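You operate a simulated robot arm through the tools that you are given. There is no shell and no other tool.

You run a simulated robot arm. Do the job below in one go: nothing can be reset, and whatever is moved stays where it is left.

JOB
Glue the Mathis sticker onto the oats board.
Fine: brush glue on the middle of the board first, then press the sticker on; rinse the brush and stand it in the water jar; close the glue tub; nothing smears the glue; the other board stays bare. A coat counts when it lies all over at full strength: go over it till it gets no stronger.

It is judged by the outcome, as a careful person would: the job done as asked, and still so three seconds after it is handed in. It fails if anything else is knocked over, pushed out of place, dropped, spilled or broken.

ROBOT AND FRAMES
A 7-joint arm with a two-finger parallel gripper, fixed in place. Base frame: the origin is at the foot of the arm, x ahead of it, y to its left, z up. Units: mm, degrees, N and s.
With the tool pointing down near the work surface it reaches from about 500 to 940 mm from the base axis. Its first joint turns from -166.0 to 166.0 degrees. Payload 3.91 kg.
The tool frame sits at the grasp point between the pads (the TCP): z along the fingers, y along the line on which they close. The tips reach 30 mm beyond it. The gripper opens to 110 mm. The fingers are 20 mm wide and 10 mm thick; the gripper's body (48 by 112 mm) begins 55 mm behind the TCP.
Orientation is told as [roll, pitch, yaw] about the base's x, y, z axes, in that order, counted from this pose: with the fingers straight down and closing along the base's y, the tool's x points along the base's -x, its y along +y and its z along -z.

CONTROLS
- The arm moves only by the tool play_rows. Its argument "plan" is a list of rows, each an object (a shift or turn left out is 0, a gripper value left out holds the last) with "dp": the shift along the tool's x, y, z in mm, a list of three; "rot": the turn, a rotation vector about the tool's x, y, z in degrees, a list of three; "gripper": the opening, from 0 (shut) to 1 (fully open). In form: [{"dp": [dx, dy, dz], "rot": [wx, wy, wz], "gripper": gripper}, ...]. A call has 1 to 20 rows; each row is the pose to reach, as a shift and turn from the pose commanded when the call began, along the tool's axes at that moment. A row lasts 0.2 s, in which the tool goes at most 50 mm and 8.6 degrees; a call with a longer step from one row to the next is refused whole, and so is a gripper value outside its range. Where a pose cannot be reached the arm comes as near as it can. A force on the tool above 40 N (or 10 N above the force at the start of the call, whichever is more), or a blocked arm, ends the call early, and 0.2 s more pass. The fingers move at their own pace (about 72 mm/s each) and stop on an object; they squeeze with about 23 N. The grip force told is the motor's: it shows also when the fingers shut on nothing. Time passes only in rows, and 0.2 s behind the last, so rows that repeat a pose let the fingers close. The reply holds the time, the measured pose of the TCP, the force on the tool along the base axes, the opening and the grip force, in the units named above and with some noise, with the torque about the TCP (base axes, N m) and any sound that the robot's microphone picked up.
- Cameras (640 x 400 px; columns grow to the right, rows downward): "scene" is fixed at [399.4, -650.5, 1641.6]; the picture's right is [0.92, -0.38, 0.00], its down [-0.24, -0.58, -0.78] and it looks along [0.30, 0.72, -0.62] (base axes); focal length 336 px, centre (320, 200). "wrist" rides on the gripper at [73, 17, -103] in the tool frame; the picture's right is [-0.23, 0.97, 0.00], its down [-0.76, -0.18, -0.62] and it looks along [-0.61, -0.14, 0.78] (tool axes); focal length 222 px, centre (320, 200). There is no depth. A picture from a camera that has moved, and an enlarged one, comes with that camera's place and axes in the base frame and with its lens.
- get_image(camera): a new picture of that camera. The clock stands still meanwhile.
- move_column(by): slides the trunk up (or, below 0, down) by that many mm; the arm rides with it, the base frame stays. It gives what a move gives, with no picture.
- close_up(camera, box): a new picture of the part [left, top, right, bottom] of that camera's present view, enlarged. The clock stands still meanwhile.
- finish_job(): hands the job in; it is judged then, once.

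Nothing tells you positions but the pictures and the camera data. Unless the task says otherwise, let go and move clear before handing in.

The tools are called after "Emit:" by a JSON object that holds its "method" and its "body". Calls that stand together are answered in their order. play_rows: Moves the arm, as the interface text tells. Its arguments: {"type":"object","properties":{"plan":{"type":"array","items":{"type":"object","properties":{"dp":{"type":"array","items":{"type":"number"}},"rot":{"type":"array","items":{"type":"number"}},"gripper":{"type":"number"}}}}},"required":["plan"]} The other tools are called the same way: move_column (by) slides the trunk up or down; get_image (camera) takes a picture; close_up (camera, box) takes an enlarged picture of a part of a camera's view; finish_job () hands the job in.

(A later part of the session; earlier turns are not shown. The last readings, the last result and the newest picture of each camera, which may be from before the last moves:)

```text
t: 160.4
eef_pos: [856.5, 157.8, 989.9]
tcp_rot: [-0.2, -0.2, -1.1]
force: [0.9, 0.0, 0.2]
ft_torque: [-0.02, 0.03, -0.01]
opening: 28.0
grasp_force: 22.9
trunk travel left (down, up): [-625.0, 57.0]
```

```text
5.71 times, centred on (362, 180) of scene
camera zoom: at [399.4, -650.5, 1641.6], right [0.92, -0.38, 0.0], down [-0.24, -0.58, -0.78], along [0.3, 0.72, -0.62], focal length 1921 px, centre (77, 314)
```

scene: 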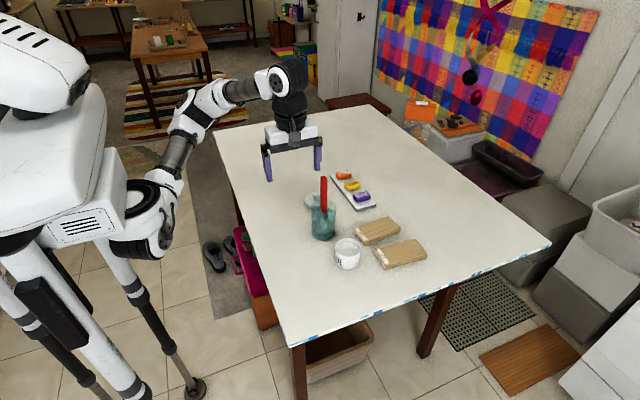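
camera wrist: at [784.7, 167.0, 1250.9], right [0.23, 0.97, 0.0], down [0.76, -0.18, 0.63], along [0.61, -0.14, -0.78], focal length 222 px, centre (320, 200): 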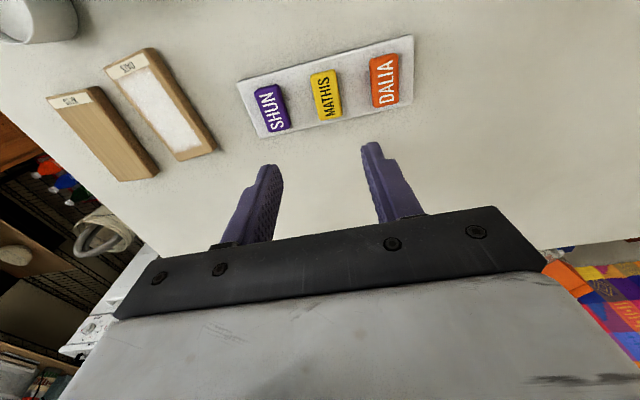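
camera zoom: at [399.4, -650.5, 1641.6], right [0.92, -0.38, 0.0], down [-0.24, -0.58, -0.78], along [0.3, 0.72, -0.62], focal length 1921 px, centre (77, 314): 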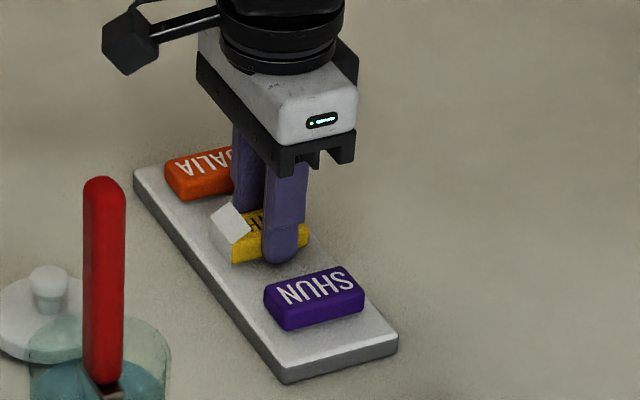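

Something white has appeared at the sticker's near end as I gripped it. I'll look closely before lifting.

Emit:
{"method": "close_up", "body": {"camera": "scene", "box": [340, 170, 380, 205]}}

Emit:
{"method": "close_up", "body": {"camera": "wrist", "box": [275, 105, 355, 185]}}

Emit:
{"method": "get_image", "body": {"camera": "wrist"}}

```text
11.43 times, centred on (360, 188) of scene
camera zoom: at [399.4, -650.5, 1641.6], right [0.92, -0.38, 0.0], down [-0.24, -0.58, -0.78], along [0.3, 0.72, -0.62], focal length 3843 px, centre (-137, 343)
```

zoom: 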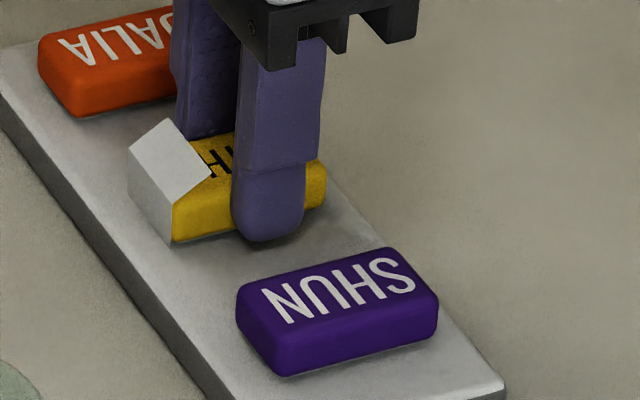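

```text
5.00 times, centred on (315, 145) of wrist
camera zoom: at [783.6, 176.2, 1091.9], right [0.25, 0.97, 0.0], down [0.76, -0.19, 0.63], along [0.61, -0.15, -0.78], focal length 1111 px, centre (345, 475)
```

zoom: 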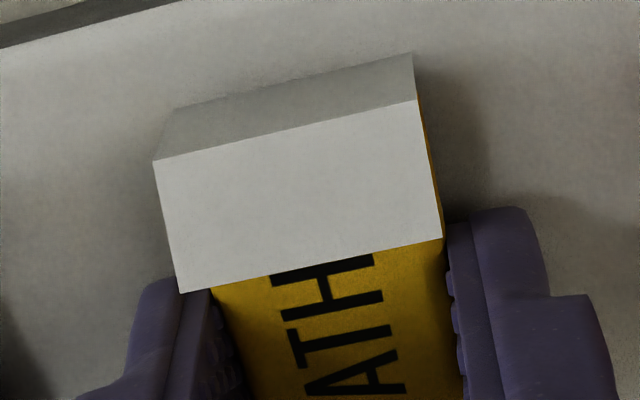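

```text
taken
camera wrist: at [783.6, 176.2, 1091.9], right [0.25, 0.97, 0.0], down [0.76, -0.19, 0.63], along [0.61, -0.15, -0.78], focal length 222 px, centre (320, 200)
```

wrist: 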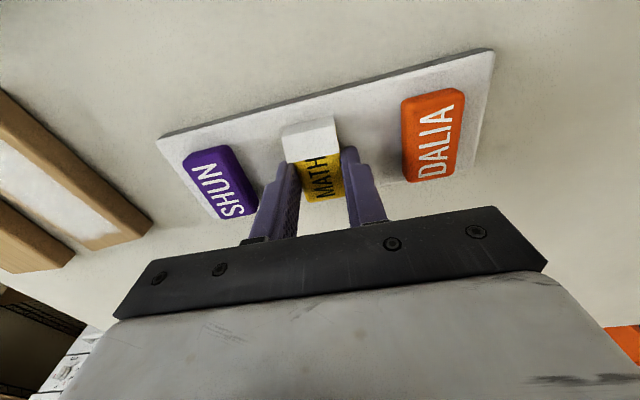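

A white, folded flap, like a paper backing, now shows at the sticker's near end. I'll lift a little and look at it from the side.

Emit:
{"method": "play_rows", "body": {"plan": [{"dp": [0, 0, -5]}, {"dp": [0, 0, -15]}, {"dp": [0, 0, -30]}, {"dp": [0, 0, -50]}, {"dp": [0, 0, -65]}, {"dp": [0, 0, -65]}]}}

Emit:
{"method": "close_up", "body": {"camera": "scene", "box": [335, 155, 385, 205]}}

Emit:
{"method": "close_up", "body": {"camera": "wrist", "box": [260, 90, 380, 190]}}

```text
t: 161.8
eef_pos: [856.6, 157.6, 1054.7]
tcp_rot: [-0.1, -0.2, -1.1]
force: [0.3, -0.1, 0.0]
ft_torque: [0.03, -0.02, 0.02]
opening: 28.3
grasp_force: 23.0
trunk travel left (down, up): [-625.0, 57.0]
```

```text
8.00 times, centred on (360, 180) of scene
camera zoom: at [399.4, -650.5, 1641.6], right [0.92, -0.38, 0.0], down [-0.24, -0.58, -0.78], along [0.3, 0.72, -0.62], focal length 2690 px, centre (0, 360)
```

zoom: 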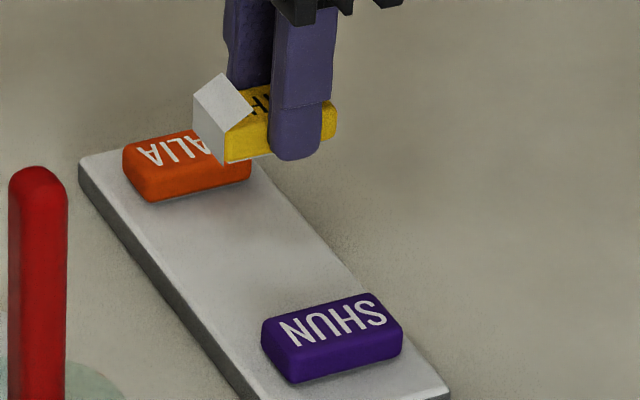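

```text
4.00 times, centred on (320, 140) of wrist
camera zoom: at [783.5, 175.5, 1157.0], right [0.25, 0.97, 0.0], down [0.76, -0.19, 0.63], along [0.61, -0.15, -0.78], focal length 888 px, centre (320, 440)
```

zoom: 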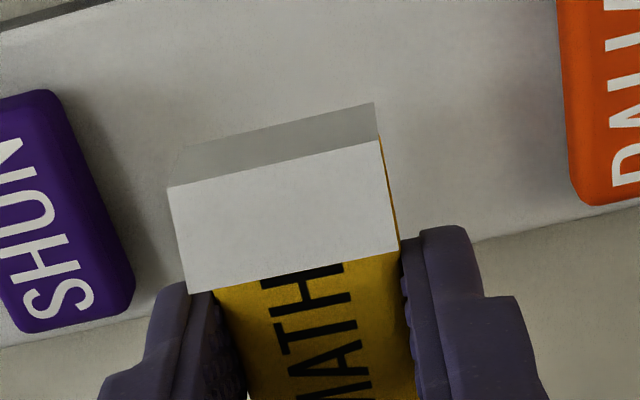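

The white piece stays on the lifted sticker, like a backing paper with a pull-tab folded over one end. I'll raise it and tilt the hand so the fixed camera can see the sticker's underside.

Emit:
{"method": "play_rows", "body": {"plan": [{"dp": [10, 0, -25]}, {"dp": [30, 0, -50]}, {"dp": [50, 0, -75]}, {"dp": [70, 0, -100]}, {"dp": [70, 0, -100], "rot": [8, 0, 0]}, {"dp": [70, 0, -100], "rot": [16, 0, 0]}, {"dp": [70, 0, -100], "rot": [24, 0, 0]}, {"dp": [70, 0, -100], "rot": [32, 0, 0]}, {"dp": [70, 0, -100], "rot": [40, 0, 0]}, {"dp": [70, 0, -100], "rot": [48, 0, 0]}, {"dp": [70, 0, -100], "rot": [56, 0, 0]}, {"dp": [70, 0, -100], "rot": [56, 0, 0]}]}}

Emit:
{"method": "get_image", "body": {"camera": "scene"}}

Emit:
{"method": "get_image", "body": {"camera": "wrist"}}

```text
t: 164.4
eef_pos: [786.0, 159.3, 1154.7]
tcp_rot: [-56.2, -0.4, -1.1]
force: [0.1, -0.7, 0.3]
ft_torque: [0.02, 0.02, -0.02]
opening: 28.2
grasp_force: 23.3
trunk travel left (down, up): [-625.0, 57.0]
```

```text
taken
```

scene: 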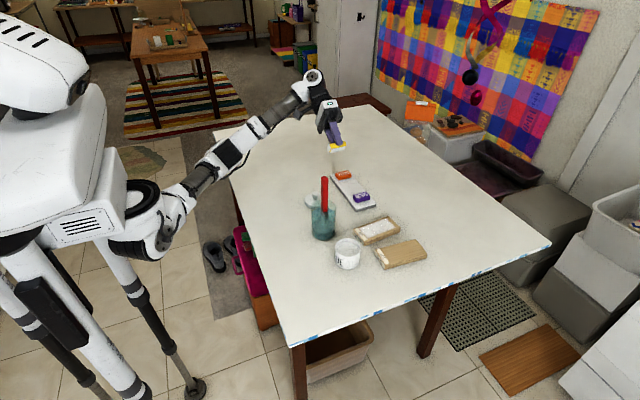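

```text
taken
camera wrist: at [714.8, 255.9, 1196.9], right [0.24, 0.54, -0.81], down [0.77, 0.41, 0.5], along [0.59, -0.74, -0.31], focal length 222 px, centre (320, 200)
```

wrist: 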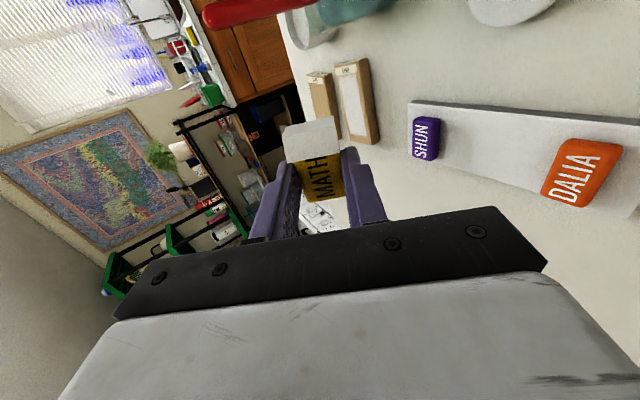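

Emit:
{"method": "close_up", "body": {"camera": "scene", "box": [315, 125, 360, 165]}}

Emit:
{"method": "close_up", "body": {"camera": "wrist", "box": [260, 100, 380, 220]}}

```text
10.00 times, centred on (338, 145) of scene
camera zoom: at [399.4, -650.5, 1641.6], right [0.92, -0.38, 0.0], down [-0.24, -0.58, -0.78], along [0.3, 0.72, -0.62], focal length 3362 px, centre (145, 750)
```

zoom: 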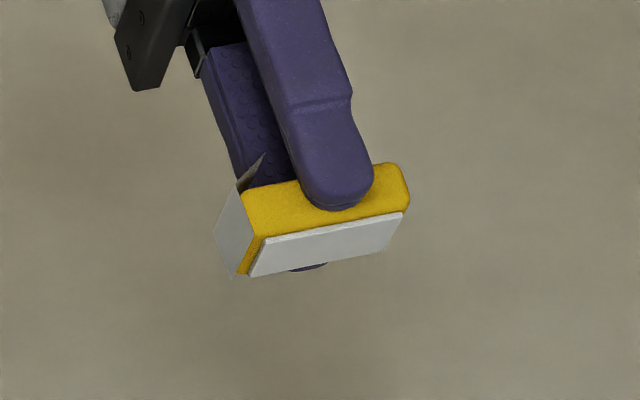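

```text
3.33 times, centred on (320, 160) of wrist
camera zoom: at [714.8, 255.9, 1196.9], right [0.24, 0.54, -0.81], down [0.77, 0.41, 0.5], along [0.59, -0.74, -0.31], focal length 740 px, centre (320, 333)
```

zoom: 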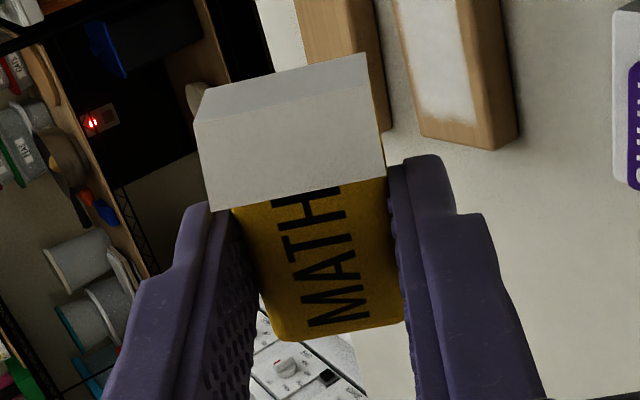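

Now it is clear: the sticker carries a peel-off backing sheet on its underside, with a tab folded up over one end. It must come off before the sticker can be glued, so I'll level the hand and set the sticker back in its place on the tray to peel it.

Emit:
{"method": "play_rows", "body": {"plan": [{"rot": [-8, 0, 0]}, {"rot": [-16, 0, 0]}, {"rot": [-24, 0, 0]}, {"rot": [-32, 0, 0]}, {"rot": [-40, 0, 0]}, {"rot": [-48, 0, 0]}, {"rot": [-56, 0, 0]}, {"rot": [-56, 0, 0]}]}}

Emit:
{"method": "close_up", "body": {"camera": "scene", "box": [315, 115, 360, 165]}}

Emit:
{"method": "close_up", "body": {"camera": "wrist", "box": [260, 90, 380, 190]}}

```text
t: 166.2
eef_pos: [785.1, 160.3, 1154.4]
tcp_rot: [0.0, -0.1, -1.1]
force: [0.0, -0.2, -0.1]
ft_torque: [0.02, 0.01, 0.0]
opening: 28.1
grasp_force: 22.9
trunk travel left (down, up): [-625.0, 57.0]
```

```text
8.00 times, centred on (338, 140) of scene
camera zoom: at [399.4, -650.5, 1641.6], right [0.92, -0.38, 0.0], down [-0.24, -0.58, -0.78], along [0.3, 0.72, -0.62], focal length 2690 px, centre (180, 680)
```

zoom: 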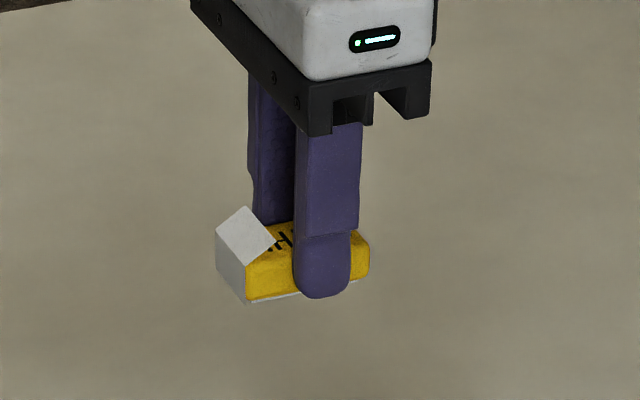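

```text
4.00 times, centred on (320, 140) of wrist
camera zoom: at [713.2, 177.7, 1256.3], right [0.25, 0.97, 0.0], down [0.76, -0.19, 0.63], along [0.61, -0.15, -0.78], focal length 888 px, centre (320, 440)
```

zoom: 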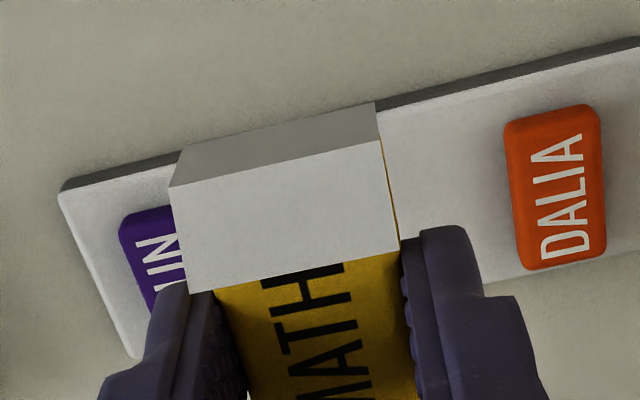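

The sheet and its fold-up tab are plain to see. I'll go back over the empty slot on the tray and lower the sticker there.

Emit:
{"method": "play_rows", "body": {"plan": [{"dp": [-20, 0, 10]}, {"dp": [-45, 0, 35]}, {"dp": [-70, 0, 65]}, {"dp": [-70, 0, 100]}, {"dp": [-70, 0, 130]}, {"dp": [-70, 0, 150]}, {"dp": [-70, 0, 158]}, {"dp": [-70, 0, 162]}, {"dp": [-70, 0, 162]}]}}

Emit:
{"method": "close_up", "body": {"camera": "scene", "box": [335, 155, 385, 205]}}

Emit:
{"method": "close_up", "body": {"camera": "wrist", "box": [240, 100, 400, 230]}}

```text
t: 168.2
eef_pos: [857.0, 158.6, 992.2]
tcp_rot: [-0.2, -0.3, -1.1]
force: [0.6, -0.1, -0.1]
ft_torque: [-0.01, -0.01, -0.05]
opening: 28.2
grasp_force: 22.8
trunk travel left (down, up): [-625.0, 57.0]
```

```text
8.00 times, centred on (360, 180) of scene
camera zoom: at [399.4, -650.5, 1641.6], right [0.92, -0.38, 0.0], down [-0.24, -0.58, -0.78], along [0.3, 0.72, -0.62], focal length 2690 px, centre (0, 360)
```

zoom: 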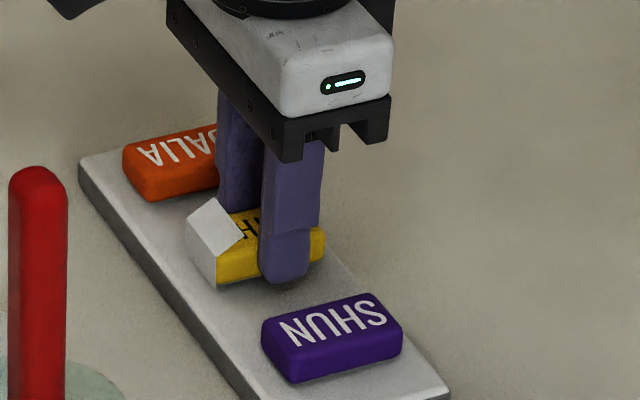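

```text
3.08 times, centred on (320, 165) of wrist
camera zoom: at [783.4, 176.2, 1094.7], right [0.25, 0.97, 0.0], down [0.76, -0.19, 0.63], along [0.61, -0.15, -0.78], focal length 684 px, centre (320, 308)
```

zoom: 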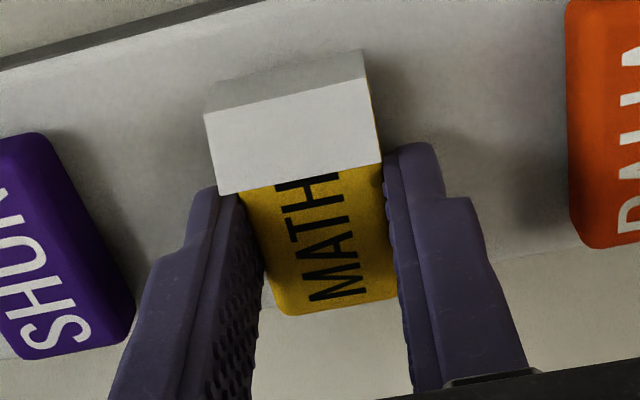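

Emit:
{"method": "play_rows", "body": {"plan": [{"dp": [0, 0, 1]}, {"dp": [0, 0, 2]}, {"dp": [0, 0, 2.6]}, {"dp": [0, 0, 2.6]}]}}

```text
t: 169.2
eef_pos: [855.6, 159.5, 990.3]
tcp_rot: [-0.1, -0.2, -1.0]
force: [0.2, -0.4, -0.4]
ft_torque: [-0.01, 0.02, 0.0]
opening: 28.2
grasp_force: 23.3
trunk travel left (down, up): [-625.0, 57.0]
```

Emit:
{"method": "play_rows", "body": {"plan": [{"dp": [0, 0, 0.5]}, {"dp": [0, 0, 1]}, {"dp": [0, 0, 1]}]}}

```text
t: 170.0
eef_pos: [856.2, 159.2, 990.3]
tcp_rot: [-0.1, -0.3, -1.1]
force: [-0.5, 0.6, 2.0]
ft_torque: [0.0, 0.0, 0.03]
opening: 28.2
grasp_force: 23.4
trunk travel left (down, up): [-625.0, 57.0]
```

The sticker rests on the tray with light contact. I'll open the fingers and rise a bit to see it and its tab.

Emit:
{"method": "play_rows", "body": {"plan": [{"dp": [0, 0, 0], "gripper": 0.3}, {"dp": [0, 0, 0], "gripper": 0.4}, {"dp": [0, 0, 0], "gripper": 0.5}, {"dp": [0, 0, 0], "gripper": 0.5}, {"dp": [0, 0, -15], "gripper": 0.5}, {"dp": [0, 0, -40], "gripper": 0.5}, {"dp": [0, 0, -60], "gripper": 0.5}, {"dp": [0, 0, -60], "gripper": 0.5}]}}

Emit:
{"method": "close_up", "body": {"camera": "scene", "box": [335, 160, 385, 210]}}

Emit:
{"method": "close_up", "body": {"camera": "wrist", "box": [240, 80, 400, 210]}}

```text
t: 171.8
eef_pos: [857.7, 157.9, 1050.6]
tcp_rot: [-0.2, -0.2, -1.1]
force: [0.2, 0.3, -0.3]
ft_torque: [-0.02, -0.02, 0.01]
opening: 54.8
grasp_force: 0.1
trunk travel left (down, up): [-625.0, 57.0]
```

```text
8.00 times, centred on (360, 185) of scene
camera zoom: at [399.4, -650.5, 1641.6], right [0.92, -0.38, 0.0], down [-0.24, -0.58, -0.78], along [0.3, 0.72, -0.62], focal length 2690 px, centre (0, 320)
```

zoom: 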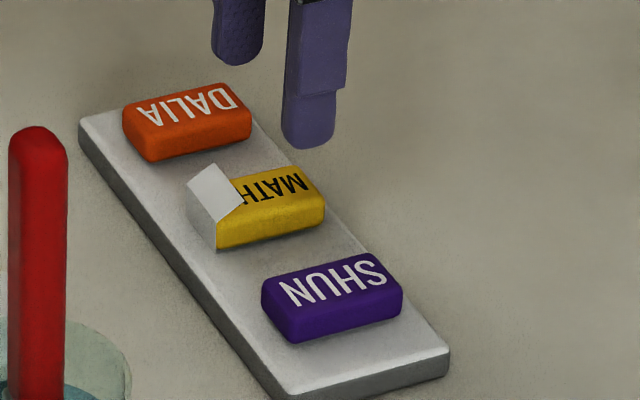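

```text
3.08 times, centred on (320, 145) of wrist
camera zoom: at [783.5, 175.9, 1151.7], right [0.25, 0.97, 0.0], down [0.76, -0.19, 0.63], along [0.61, -0.15, -0.78], focal length 684 px, centre (320, 369)
```

zoom: 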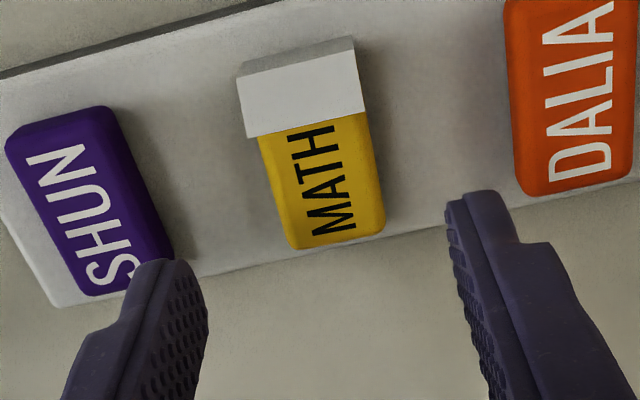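

The backing and its tab stay on the sticker. The tab's free edge rises to about z 980 at x 828–840, above the sticker's top at z 969, so I'll position the fingers around just the tab.

Emit:
{"method": "play_rows", "body": {"plan": [{"dp": [10, 0, 0], "gripper": 0.45}, {"dp": [21, 0, 10], "gripper": 0.45}, {"dp": [21, 0, 25], "gripper": 0.45}, {"dp": [21, 0, 38], "gripper": 0.45}, {"dp": [21, 0, 44], "gripper": 0.45}, {"dp": [21, 0, 44], "gripper": 0.45}]}}

Emit:
{"method": "close_up", "body": {"camera": "scene", "box": [335, 160, 385, 210]}}

Emit:
{"method": "close_up", "body": {"camera": "wrist", "box": [240, 80, 400, 210]}}

```text
t: 173.2
eef_pos: [835.9, 158.8, 1004.7]
tcp_rot: [-0.1, -0.3, -1.0]
force: [-0.3, 0.6, 0.0]
ft_torque: [0.01, 0.03, 0.03]
opening: 49.4
grasp_force: 0.1
trunk travel left (down, up): [-625.0, 57.0]
```

```text
8.00 times, centred on (360, 185) of scene
camera zoom: at [399.4, -650.5, 1641.6], right [0.92, -0.38, 0.0], down [-0.24, -0.58, -0.78], along [0.3, 0.72, -0.62], focal length 2690 px, centre (0, 320)
```

zoom: 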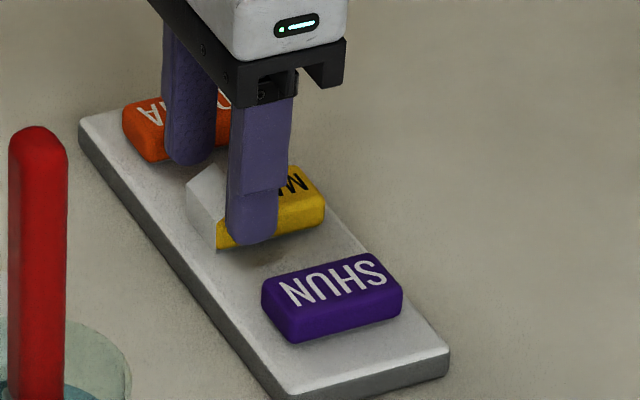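

```text
3.08 times, centred on (320, 145) of wrist
camera zoom: at [762.9, 176.9, 1106.9], right [0.24, 0.97, 0.0], down [0.76, -0.19, 0.63], along [0.61, -0.15, -0.78], focal length 684 px, centre (320, 369)
```

zoom: 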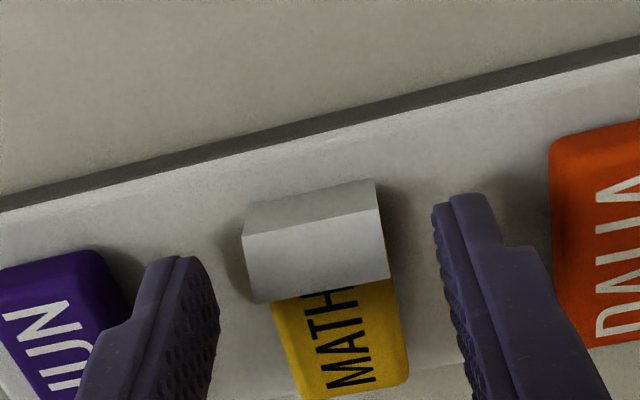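

Emit:
{"method": "play_rows", "body": {"plan": [{"dp": [0, -0.5, 1.5]}, {"dp": [0, -0.5, 3]}, {"dp": [0, -0.5, 3], "gripper": 0.3}, {"dp": [0, -0.5, 3], "gripper": 0.2}, {"dp": [0, -0.5, 3], "gripper": 0.1}, {"dp": [0, -0.5, 3], "gripper": 0.0}, {"dp": [0, -0.5, 3], "gripper": 0.0}]}}

Emit:
{"method": "close_up", "body": {"camera": "scene", "box": [335, 160, 385, 210]}}

Emit:
{"method": "close_up", "body": {"camera": "wrist", "box": [240, 80, 400, 210]}}

```text
t: 174.8
eef_pos: [835.2, 160.4, 1002.3]
tcp_rot: [-0.1, -0.3, -1.0]
force: [0.2, 0.5, 0.4]
ft_torque: [-0.03, 0.0, 0.0]
opening: 28.3
grasp_force: 23.2
trunk travel left (down, up): [-625.0, 57.0]
```

```text
8.00 times, centred on (360, 185) of scene
camera zoom: at [399.4, -650.5, 1641.6], right [0.92, -0.38, 0.0], down [-0.24, -0.58, -0.78], along [0.3, 0.72, -0.62], focal length 2690 px, centre (0, 320)
```

zoom: 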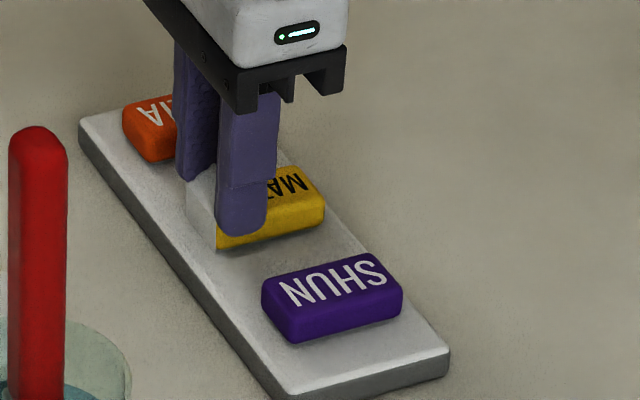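

```text
3.08 times, centred on (320, 145) of wrist
camera zoom: at [763.0, 176.3, 1104.1], right [0.25, 0.97, 0.0], down [0.76, -0.19, 0.63], along [0.61, -0.15, -0.78], focal length 684 px, centre (320, 369)
```

zoom: 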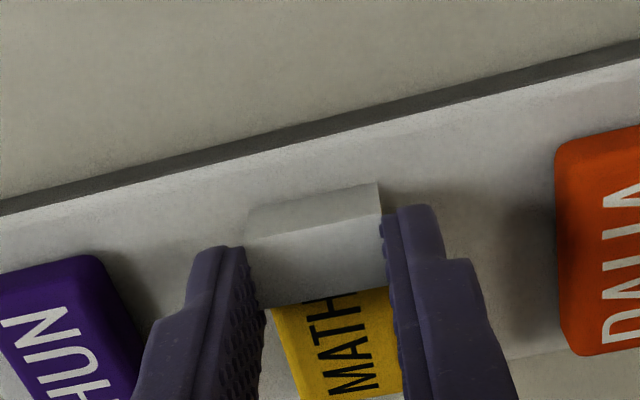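

The fingers hold the tab's edges (28 mm). I'll pull gently up and back over the sticker and watch what happens.

Emit:
{"method": "play_rows", "body": {"plan": [{"dp": [0, 0, -2]}, {"dp": [0, 0, -5]}, {"dp": [0, 0, -9]}, {"dp": [0, 0, -13]}, {"dp": [0, 0, -13]}]}}

Emit:
{"method": "close_up", "body": {"camera": "scene", "box": [335, 160, 385, 210]}}

Emit:
{"method": "close_up", "body": {"camera": "wrist", "box": [240, 80, 400, 210]}}

```text
t: 176.0
eef_pos: [835.2, 158.7, 1014.9]
tcp_rot: [-0.1, -0.2, -1.0]
force: [-0.7, 0.6, 0.4]
ft_torque: [-0.03, -0.03, 0.0]
opening: 28.1
grasp_force: 23.5
trunk travel left (down, up): [-625.0, 57.0]
```

```text
8.00 times, centred on (360, 185) of scene
camera zoom: at [399.4, -650.5, 1641.6], right [0.92, -0.38, 0.0], down [-0.24, -0.58, -0.78], along [0.3, 0.72, -0.62], focal length 2690 px, centre (0, 320)
```

zoom: 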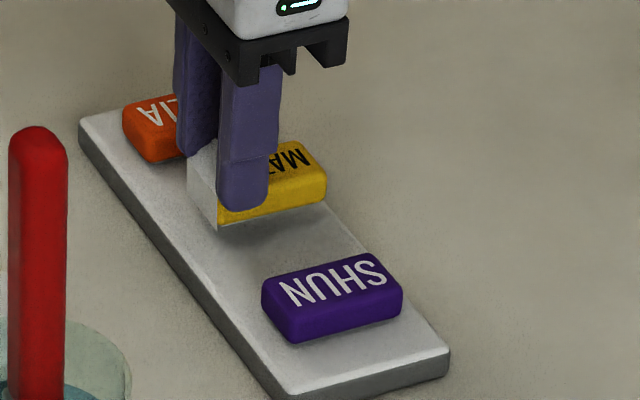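

```text
3.08 times, centred on (320, 145) of wrist
camera zoom: at [762.8, 176.1, 1117.1], right [0.25, 0.97, 0.0], down [0.76, -0.19, 0.63], along [0.61, -0.15, -0.78], focal length 684 px, centre (320, 369)
```

zoom: 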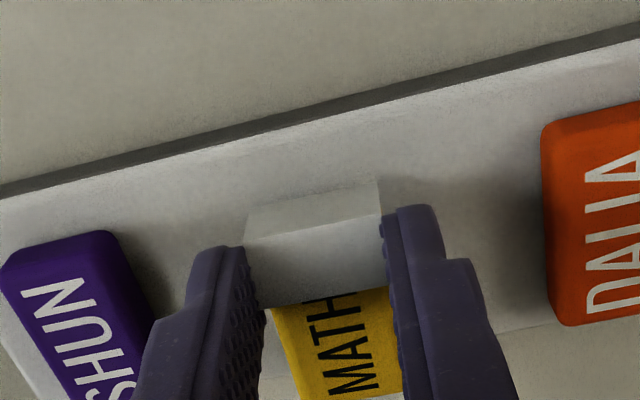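

The whole sticker rose level, so I may be holding its body as well as the tab. I'll set it down, regrip 4 mm higher on the tab only, and pull again.

Emit:
{"method": "play_rows", "body": {"plan": [{"dp": [0, 0, 5]}, {"dp": [0, 0, 10]}, {"dp": [0, 0, 12.8]}, {"dp": [0, 0, 12.8]}, {"dp": [0, 0, 12.8], "gripper": 0.3}, {"dp": [0, 0, 12.8], "gripper": 0.4}, {"dp": [0, 0, 12.8], "gripper": 0.4}, {"dp": [0, 0, 8.8], "gripper": 0.4}, {"dp": [0, 0, 8.3], "gripper": 0.4}]}}

Emit:
{"method": "close_up", "body": {"camera": "wrist", "box": [240, 80, 400, 210]}}

Emit:
{"method": "close_up", "body": {"camera": "scene", "box": [340, 165, 370, 200]}}

```text
t: 178.0
eef_pos: [834.8, 158.8, 1007.2]
tcp_rot: [-0.1, -0.2, -1.1]
force: [0.8, 0.0, -1.1]
ft_torque: [-0.02, 0.0, 0.03]
opening: 44.0
grasp_force: 0.0
trunk travel left (down, up): [-625.0, 57.0]
```

```text
3.08 times, centred on (320, 145) of wrist
camera zoom: at [762.8, 176.2, 1108.7], right [0.25, 0.97, 0.0], down [0.76, -0.19, 0.63], along [0.61, -0.15, -0.78], focal length 684 px, centre (320, 369)
```

zoom: 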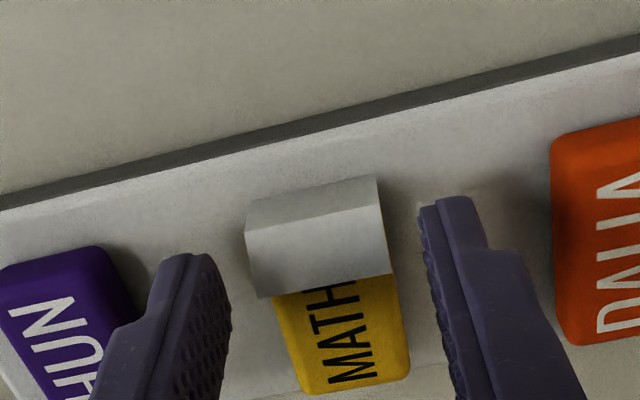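

```text
11.43 times, centred on (355, 182) of scene
camera zoom: at [399.4, -650.5, 1641.6], right [0.92, -0.38, 0.0], down [-0.24, -0.58, -0.78], along [0.3, 0.72, -0.62], focal length 3843 px, centre (-80, 400)
```

zoom: 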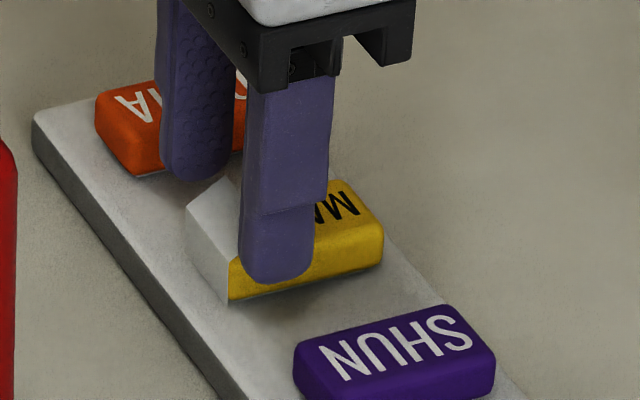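

Emit:
{"method": "play_rows", "body": {"plan": [{"dp": [0, 0, 0], "gripper": 0.3}, {"dp": [0, 0, 0], "gripper": 0.2}, {"dp": [0, 0, 0], "gripper": 0.1}, {"dp": [0, 0, 0], "gripper": 0.0}, {"dp": [0, 0, 0], "gripper": 0.0}]}}

Emit:
{"method": "close_up", "body": {"camera": "wrist", "box": [240, 80, 400, 210]}}

Emit:
{"method": "close_up", "body": {"camera": "scene", "box": [340, 165, 370, 200]}}

```text
t: 179.2
eef_pos: [834.7, 158.8, 1007.2]
tcp_rot: [-0.2, -0.3, -1.1]
force: [-0.4, 1.1, 0.3]
ft_torque: [0.02, 0.03, 0.01]
opening: 0.0
grasp_force: 22.7
trunk travel left (down, up): [-625.0, 57.0]
```

```text
3.08 times, centred on (320, 145) of wrist
camera zoom: at [762.7, 176.2, 1108.7], right [0.25, 0.97, 0.0], down [0.76, -0.19, 0.63], along [0.61, -0.15, -0.78], focal length 684 px, centre (320, 369)
```

zoom: 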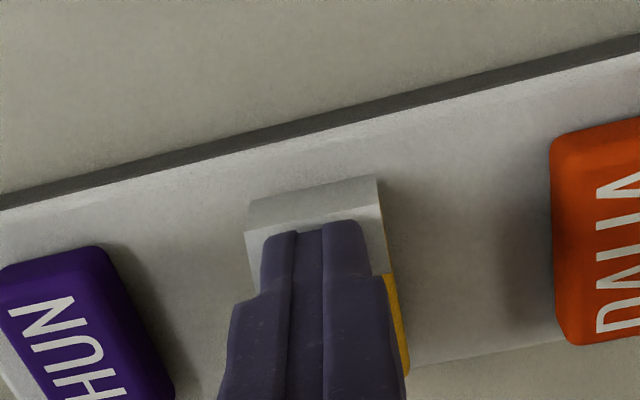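

```text
11.43 times, centred on (355, 182) of scene
camera zoom: at [399.4, -650.5, 1641.6], right [0.92, -0.38, 0.0], down [-0.24, -0.58, -0.78], along [0.3, 0.72, -0.62], focal length 3843 px, centre (-80, 400)
```

zoom: 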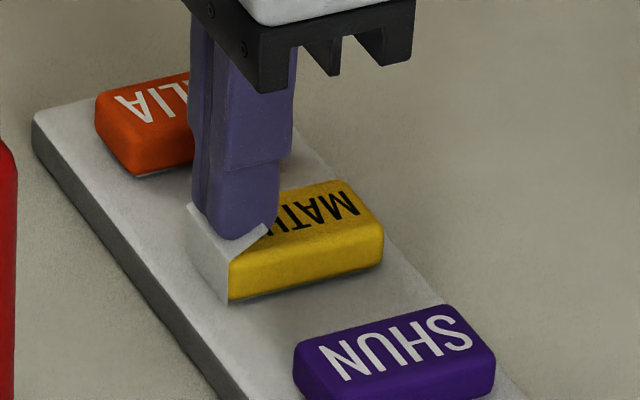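

The fingers closed fully through the flap, so the tab offers no resistance; it may now be pinched between the fingertips. I'll pull slowly to see if the backing follows.

Emit:
{"method": "play_rows", "body": {"plan": [{"dp": [0, 0, -3]}, {"dp": [0, 0, -7]}, {"dp": [0, 0, -12]}, {"dp": [0, 0, -18]}, {"dp": [0, 0, -25]}, {"dp": [0, 0, -25]}]}}

Emit:
{"method": "close_up", "body": {"camera": "wrist", "box": [240, 80, 400, 210]}}

Emit:
{"method": "close_up", "body": {"camera": "scene", "box": [335, 155, 385, 205]}}

```text
t: 180.6
eef_pos: [834.7, 158.5, 1031.6]
tcp_rot: [-0.1, -0.2, -1.2]
force: [0.1, -0.3, 0.0]
ft_torque: [-0.01, -0.02, -0.01]
opening: 0.3
grasp_force: 23.1
trunk travel left (down, up): [-625.0, 57.0]
```

```text
3.08 times, centred on (320, 145) of wrist
camera zoom: at [762.6, 176.1, 1133.9], right [0.25, 0.97, 0.0], down [0.76, -0.19, 0.63], along [0.61, -0.15, -0.78], focal length 684 px, centre (320, 369)
```

zoom: 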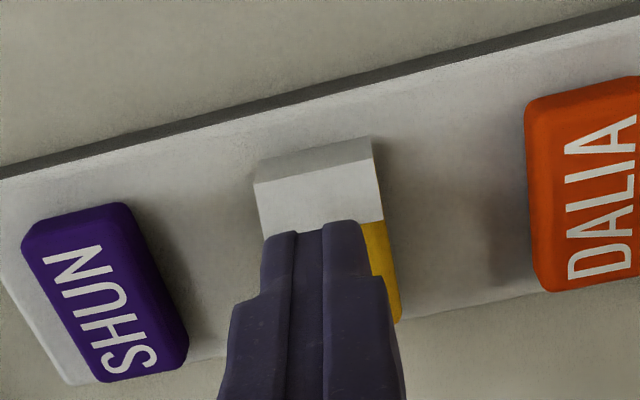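

```text
8.00 times, centred on (360, 180) of scene
camera zoom: at [399.4, -650.5, 1641.6], right [0.92, -0.38, 0.0], down [-0.24, -0.58, -0.78], along [0.3, 0.72, -0.62], focal length 2690 px, centre (0, 360)
```

zoom: 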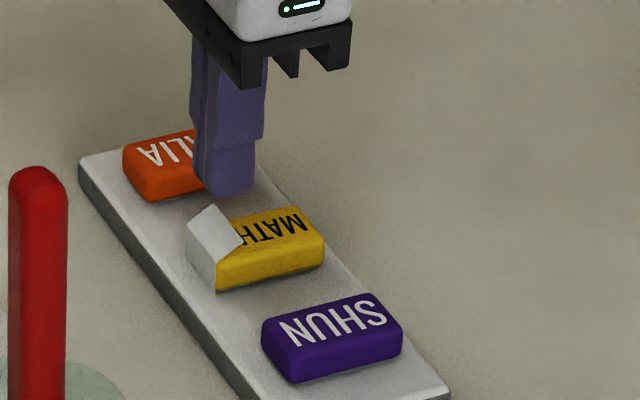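

The tab didn't follow with the fingers closing across its width. A sheet has to be pinched face to face, so I'll turn the hand 90° to pinch the flap along x instead.

Emit:
{"method": "play_rows", "body": {"plan": [{"dp": [0, 0, -15]}, {"dp": [0, 0, -30], "rot": [0, 0, -8.2], "gripper": 0.3}, {"dp": [0, 0, -40], "rot": [0, 0, -16.4]}, {"dp": [0, 0, -40], "rot": [0, 0, -24.6]}, {"dp": [0, 0, -40], "rot": [0, 0, -32.8]}, {"dp": [0, 0, -40], "rot": [0, 0, -41]}, {"dp": [0, 0, -40], "rot": [0, 0, -49.2]}, {"dp": [0, 0, -40], "rot": [0, 0, -57.4]}, {"dp": [0, 0, -40], "rot": [0, 0, -65.6]}, {"dp": [0, 0, -40], "rot": [0, 0, -73.8]}, {"dp": [0, 0, -40], "rot": [0, 0, -82]}, {"dp": [0, 0, -40], "rot": [0, 0, -90]}, {"dp": [0, 0, -40], "rot": [0, 0, -90]}]}}

Emit:
{"method": "get_image", "body": {"camera": "wrist"}}

Emit:
{"method": "close_up", "body": {"camera": "wrist", "box": [240, 60, 400, 190]}}

Emit:
{"method": "close_up", "body": {"camera": "scene", "box": [335, 155, 385, 205]}}

```text
t: 183.4
eef_pos: [833.4, 158.5, 1071.4]
tcp_rot: [-0.3, 0.1, 88.9]
force: [1.0, 0.1, 0.0]
ft_torque: [0.02, -0.03, -0.02]
opening: 33.2
grasp_force: 0.0
trunk travel left (down, up): [-625.0, 57.0]
```

```text
taken
camera wrist: at [816.1, 85.6, 1174.4], right [-0.97, 0.24, -0.01], down [0.19, 0.76, 0.62], along [0.16, 0.6, -0.78], focal length 222 px, centre (320, 200)
```

wrist: 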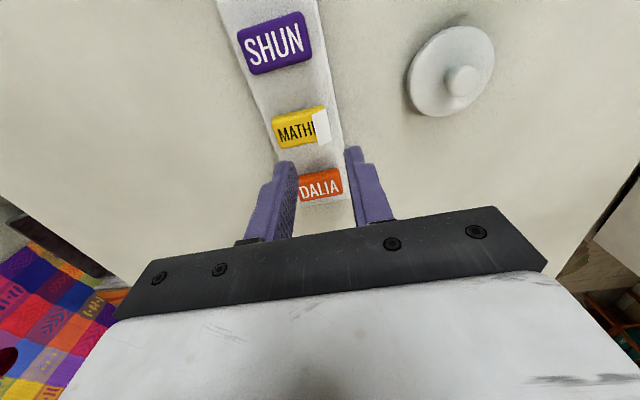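

```text
3.08 times, centred on (320, 125) of wrist
camera zoom: at [816.1, 85.6, 1174.4], right [-0.97, 0.24, -0.01], down [0.19, 0.76, 0.62], along [0.16, 0.6, -0.78], focal length 684 px, centre (320, 431)
```

zoom: 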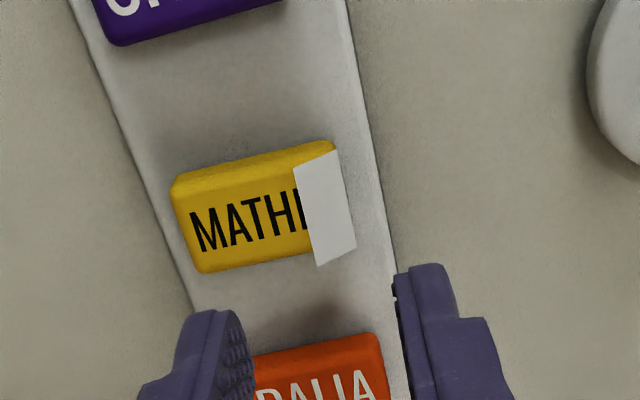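

```text
8.00 times, centred on (360, 180) of scene
camera zoom: at [399.4, -650.5, 1641.6], right [0.92, -0.38, 0.0], down [-0.24, -0.58, -0.78], along [0.3, 0.72, -0.62], focal length 2690 px, centre (0, 360)
```

zoom: 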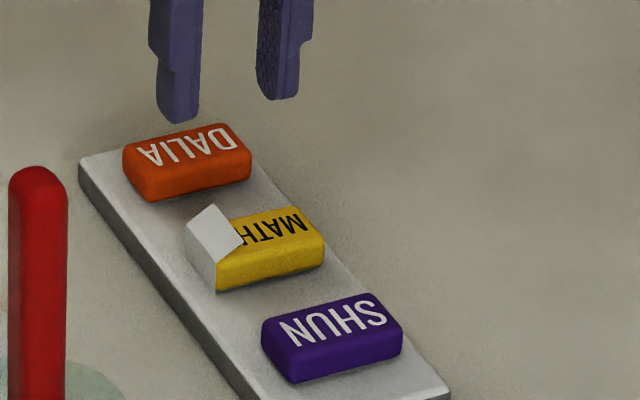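

Emit:
{"method": "play_rows", "body": {"plan": [{"dp": [0, 1, 20]}, {"dp": [0, 1, 40]}, {"dp": [0, 1, 55]}, {"dp": [0, 1, 62]}, {"dp": [0, 1, 65]}, {"dp": [0, 1, 65]}]}}

Emit:
{"method": "close_up", "body": {"camera": "wrist", "box": [240, 80, 400, 210]}}

Emit:
{"method": "close_up", "body": {"camera": "scene", "box": [340, 165, 370, 200]}}

```text
t: 184.8
eef_pos: [835.0, 158.5, 1005.8]
tcp_rot: [-0.3, 0.1, 89.0]
force: [-0.2, 0.9, 0.9]
ft_torque: [0.0, 0.05, 0.03]
opening: 32.8
grasp_force: 0.1
trunk travel left (down, up): [-625.0, 57.0]
```

```text
3.08 times, centred on (320, 145) of wrist
camera zoom: at [815.5, 85.7, 1109.0], right [-0.97, 0.24, 0.0], down [0.19, 0.76, 0.62], along [0.16, 0.6, -0.78], focal length 684 px, centre (320, 369)
```

zoom: 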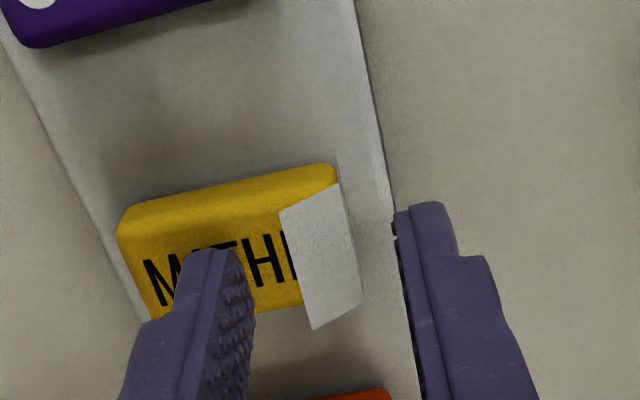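

```text
11.43 times, centred on (355, 182) of scene
camera zoom: at [399.4, -650.5, 1641.6], right [0.92, -0.38, 0.0], down [-0.24, -0.58, -0.78], along [0.3, 0.72, -0.62], focal length 3843 px, centre (-80, 400)
```

zoom: 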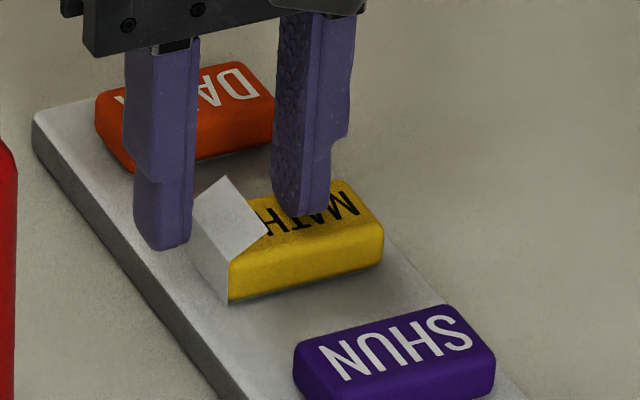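

Emit:
{"method": "play_rows", "body": {"plan": [{"dp": [0, 0, 0], "gripper": 0.2}, {"dp": [0, 0, 0], "gripper": 0.1}, {"dp": [0, 0, 0], "gripper": 0.0}, {"dp": [0, 0, 0], "gripper": 0.0}, {"dp": [0, 0, 0], "gripper": 0.0}]}}

Emit:
{"method": "close_up", "body": {"camera": "wrist", "box": [240, 80, 400, 210]}}

Emit:
{"method": "close_up", "body": {"camera": "scene", "box": [340, 165, 370, 200]}}

```text
t: 186.0
eef_pos: [834.0, 158.3, 1006.9]
tcp_rot: [-0.3, 0.0, 88.8]
force: [0.0, -0.6, 0.1]
ft_torque: [-0.05, 0.0, -0.03]
opening: 0.1
grasp_force: 23.1
trunk travel left (down, up): [-625.0, 57.0]
```

```text
3.08 times, centred on (320, 145) of wrist
camera zoom: at [815.5, 85.7, 1109.2], right [-0.97, 0.25, 0.0], down [0.19, 0.76, 0.62], along [0.16, 0.6, -0.78], focal length 684 px, centre (320, 369)
```

zoom: 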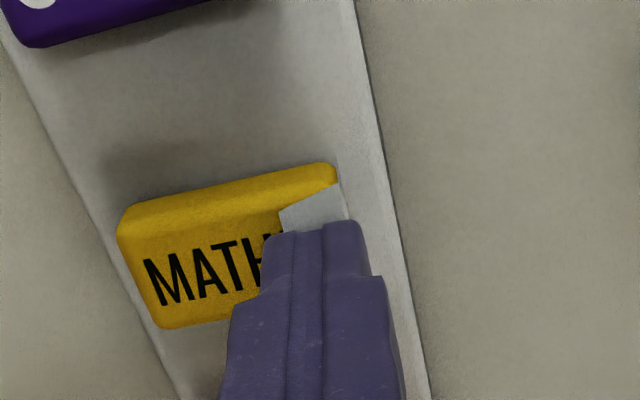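

```text
11.43 times, centred on (355, 182) of scene
camera zoom: at [399.4, -650.5, 1641.6], right [0.92, -0.38, 0.0], down [-0.24, -0.58, -0.78], along [0.3, 0.72, -0.62], focal length 3843 px, centre (-80, 400)
```

zoom: 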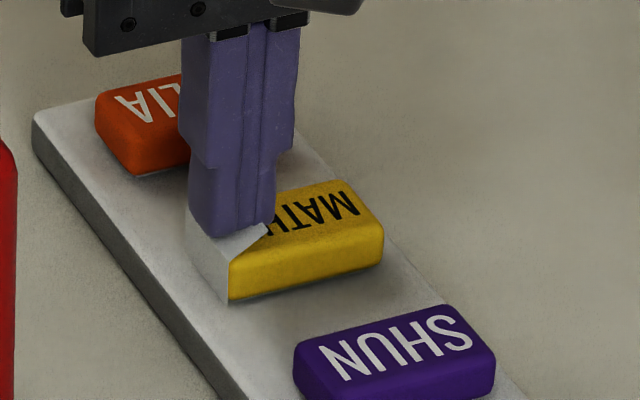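

Pinched along x now. I'll pull gently: a little up, then back along the sticker.

Emit:
{"method": "play_rows", "body": {"plan": [{"dp": [0, 0, -3]}, {"dp": [0, 0, -7]}, {"dp": [0, -5, -11]}, {"dp": [0, -10, -16]}, {"dp": [0, -15, -22]}, {"dp": [0, -20, -28]}, {"dp": [0, -20, -28]}]}}

Emit:
{"method": "close_up", "body": {"camera": "wrist", "box": [240, 80, 400, 210]}}

Emit:
{"method": "close_up", "body": {"camera": "scene", "box": [335, 155, 385, 205]}}

```text
t: 187.6
eef_pos: [853.3, 158.8, 1034.0]
tcp_rot: [-0.2, 0.1, 88.9]
force: [0.6, -0.8, 0.0]
ft_torque: [-0.01, 0.01, 0.0]
opening: 0.0
grasp_force: 23.4
trunk travel left (down, up): [-625.0, 57.0]
```

```text
3.08 times, centred on (320, 145) of wrist
camera zoom: at [835.3, 85.7, 1136.9], right [-0.97, 0.25, 0.0], down [0.19, 0.76, 0.62], along [0.16, 0.6, -0.78], focal length 684 px, centre (320, 369)
```

zoom: 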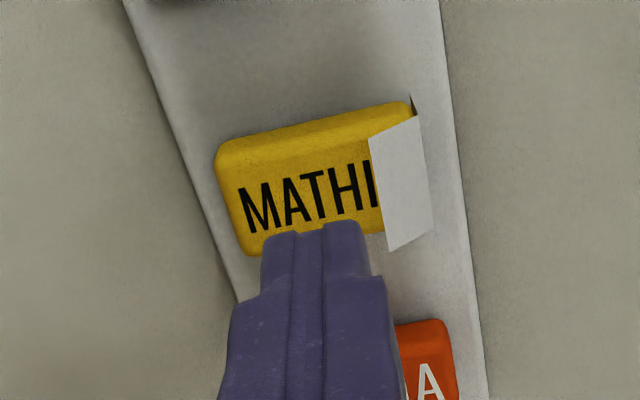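

```text
8.00 times, centred on (360, 180) of scene
camera zoom: at [399.4, -650.5, 1641.6], right [0.92, -0.38, 0.0], down [-0.24, -0.58, -0.78], along [0.3, 0.72, -0.62], focal length 2690 px, centre (0, 360)
```

zoom: 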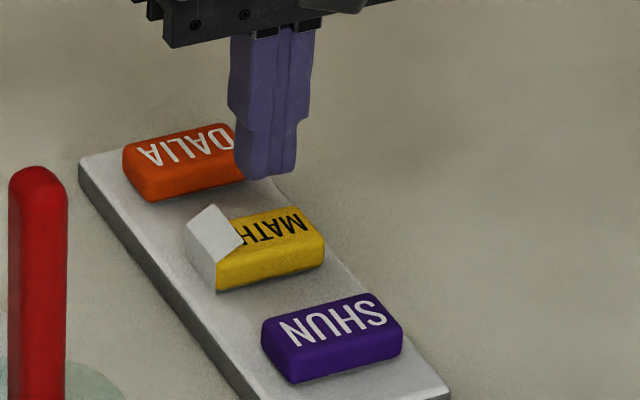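

The backing still did not follow. I'll look very closely at the tab and the sheet before trying another way.

Emit:
{"method": "close_up", "body": {"camera": "wrist", "box": [325, 105, 365, 165]}}

Emit:
{"method": "close_up", "body": {"camera": "scene", "box": [340, 175, 365, 200]}}

```text
6.67 times, centred on (345, 135) of wrist
camera zoom: at [835.3, 85.7, 1136.9], right [-0.97, 0.25, 0.0], down [0.19, 0.76, 0.62], along [0.16, 0.6, -0.78], focal length 1481 px, centre (153, 633)
```

zoom: 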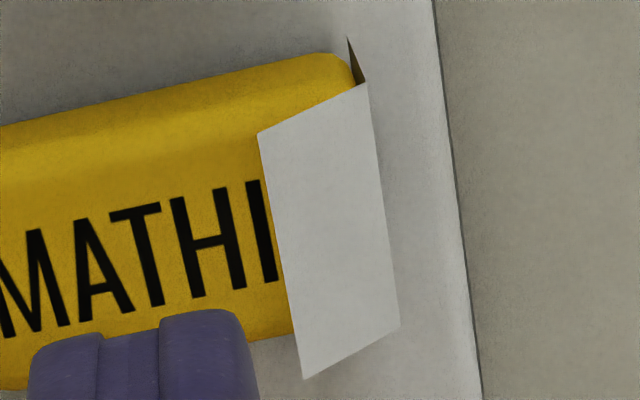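

```text
16.00 times, centred on (352, 188) of scene
camera zoom: at [399.4, -650.5, 1641.6], right [0.92, -0.38, 0.0], down [-0.24, -0.58, -0.78], along [0.3, 0.72, -0.62], focal length 5380 px, centre (-200, 400)
```

zoom: 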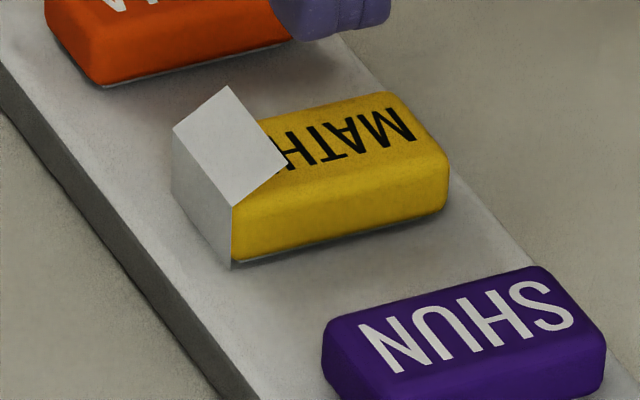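

All the stickers have a thin white sheet under them, and on Mathis its tab is folded up round the near end. I'll try taking hold of the upright part of the tab just outside the sticker's end, where the fingers can reach lower.

Emit:
{"method": "play_rows", "body": {"plan": [{"dp": [0, 0, -20]}, {"dp": [0, 10, -30], "rot": [0, 0, 8.2], "gripper": 0.45}, {"dp": [0, 20, -30], "rot": [0, 0, 16.4]}, {"dp": [0, 30, -30], "rot": [0, 0, 24.6]}, {"dp": [0, 35, -30], "rot": [0, 0, 32.8]}, {"dp": [0, 35, -30], "rot": [0, 0, 41]}, {"dp": [0, 35, -30], "rot": [0, 0, 49.2]}, {"dp": [0, 35, -30], "rot": [0, 0, 57.4]}, {"dp": [0, 35, -30], "rot": [0, 0, 65.6]}, {"dp": [0, 35, -30], "rot": [0, 0, 73.8]}, {"dp": [0, 35, -30], "rot": [0, 0, 82]}, {"dp": [0, 35, -30], "rot": [0, 0, 90]}, {"dp": [0, 35, -30], "rot": [0, 0, 90]}]}}

Emit:
{"method": "close_up", "body": {"camera": "wrist", "box": [240, 70, 400, 200]}}

```text
t: 190.4
eef_pos: [817.9, 158.6, 1064.6]
tcp_rot: [0.0, -0.2, -1.2]
force: [0.4, 0.5, 0.1]
ft_torque: [-0.01, -0.01, 0.0]
opening: 49.3
grasp_force: 0.1
trunk travel left (down, up): [-625.0, 57.0]
```

```text
3.08 times, centred on (320, 135) of wrist
camera zoom: at [746.3, 176.5, 1166.9], right [0.25, 0.97, 0.0], down [0.76, -0.19, 0.63], along [0.61, -0.16, -0.78], focal length 684 px, centre (320, 400)
```

zoom: 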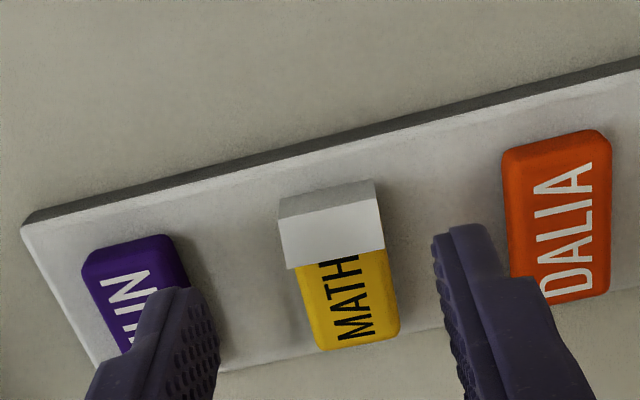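

Emit:
{"method": "play_rows", "body": {"plan": [{"dp": [1, 0, 20]}, {"dp": [1, 0, 40]}, {"dp": [1, 0, 60]}, {"dp": [1, 0, 72]}, {"dp": [1, 0, 75.5]}, {"dp": [1, 0, 75.5]}, {"dp": [1, 0, 75.5], "gripper": 0.3}, {"dp": [1, 0, 75.5], "gripper": 0.2}, {"dp": [1, 0, 75.5], "gripper": 0.1}, {"dp": [1, 0, 75.5], "gripper": 0.0}, {"dp": [1, 0, 75.5], "gripper": 0.0}, {"dp": [1, 0, 75.5], "gripper": 0.0}]}}

Emit:
{"method": "close_up", "body": {"camera": "wrist", "box": [240, 80, 400, 210]}}

Emit:
{"method": "close_up", "body": {"camera": "scene", "box": [340, 165, 370, 200]}}

```text
t: 193.0
eef_pos: [818.6, 160.1, 989.1]
tcp_rot: [-0.1, -0.3, -1.1]
force: [0.0, -0.6, 0.2]
ft_torque: [-0.04, 0.01, 0.0]
opening: 28.0
grasp_force: 22.9
trunk travel left (down, up): [-625.0, 57.0]
```

```text
3.08 times, centred on (320, 145) of wrist
camera zoom: at [745.8, 176.3, 1091.4], right [0.25, 0.97, 0.0], down [0.76, -0.19, 0.63], along [0.61, -0.15, -0.78], focal length 684 px, centre (320, 369)
```

zoom: 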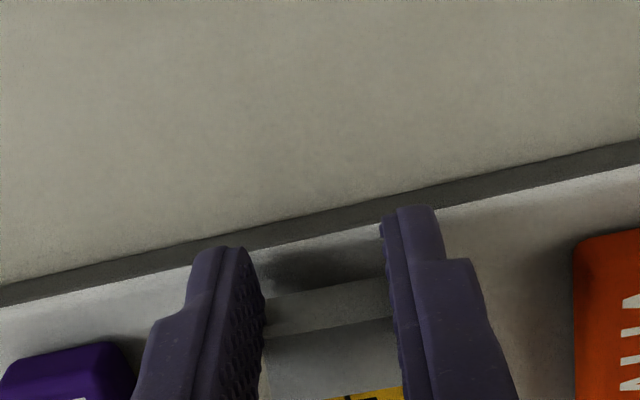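

```text
11.43 times, centred on (355, 182) of scene
camera zoom: at [399.4, -650.5, 1641.6], right [0.92, -0.38, 0.0], down [-0.24, -0.58, -0.78], along [0.3, 0.72, -0.62], focal length 3843 px, centre (-80, 400)
```

zoom: 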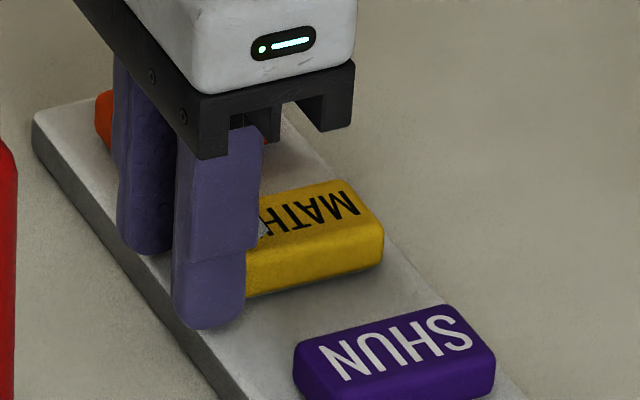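

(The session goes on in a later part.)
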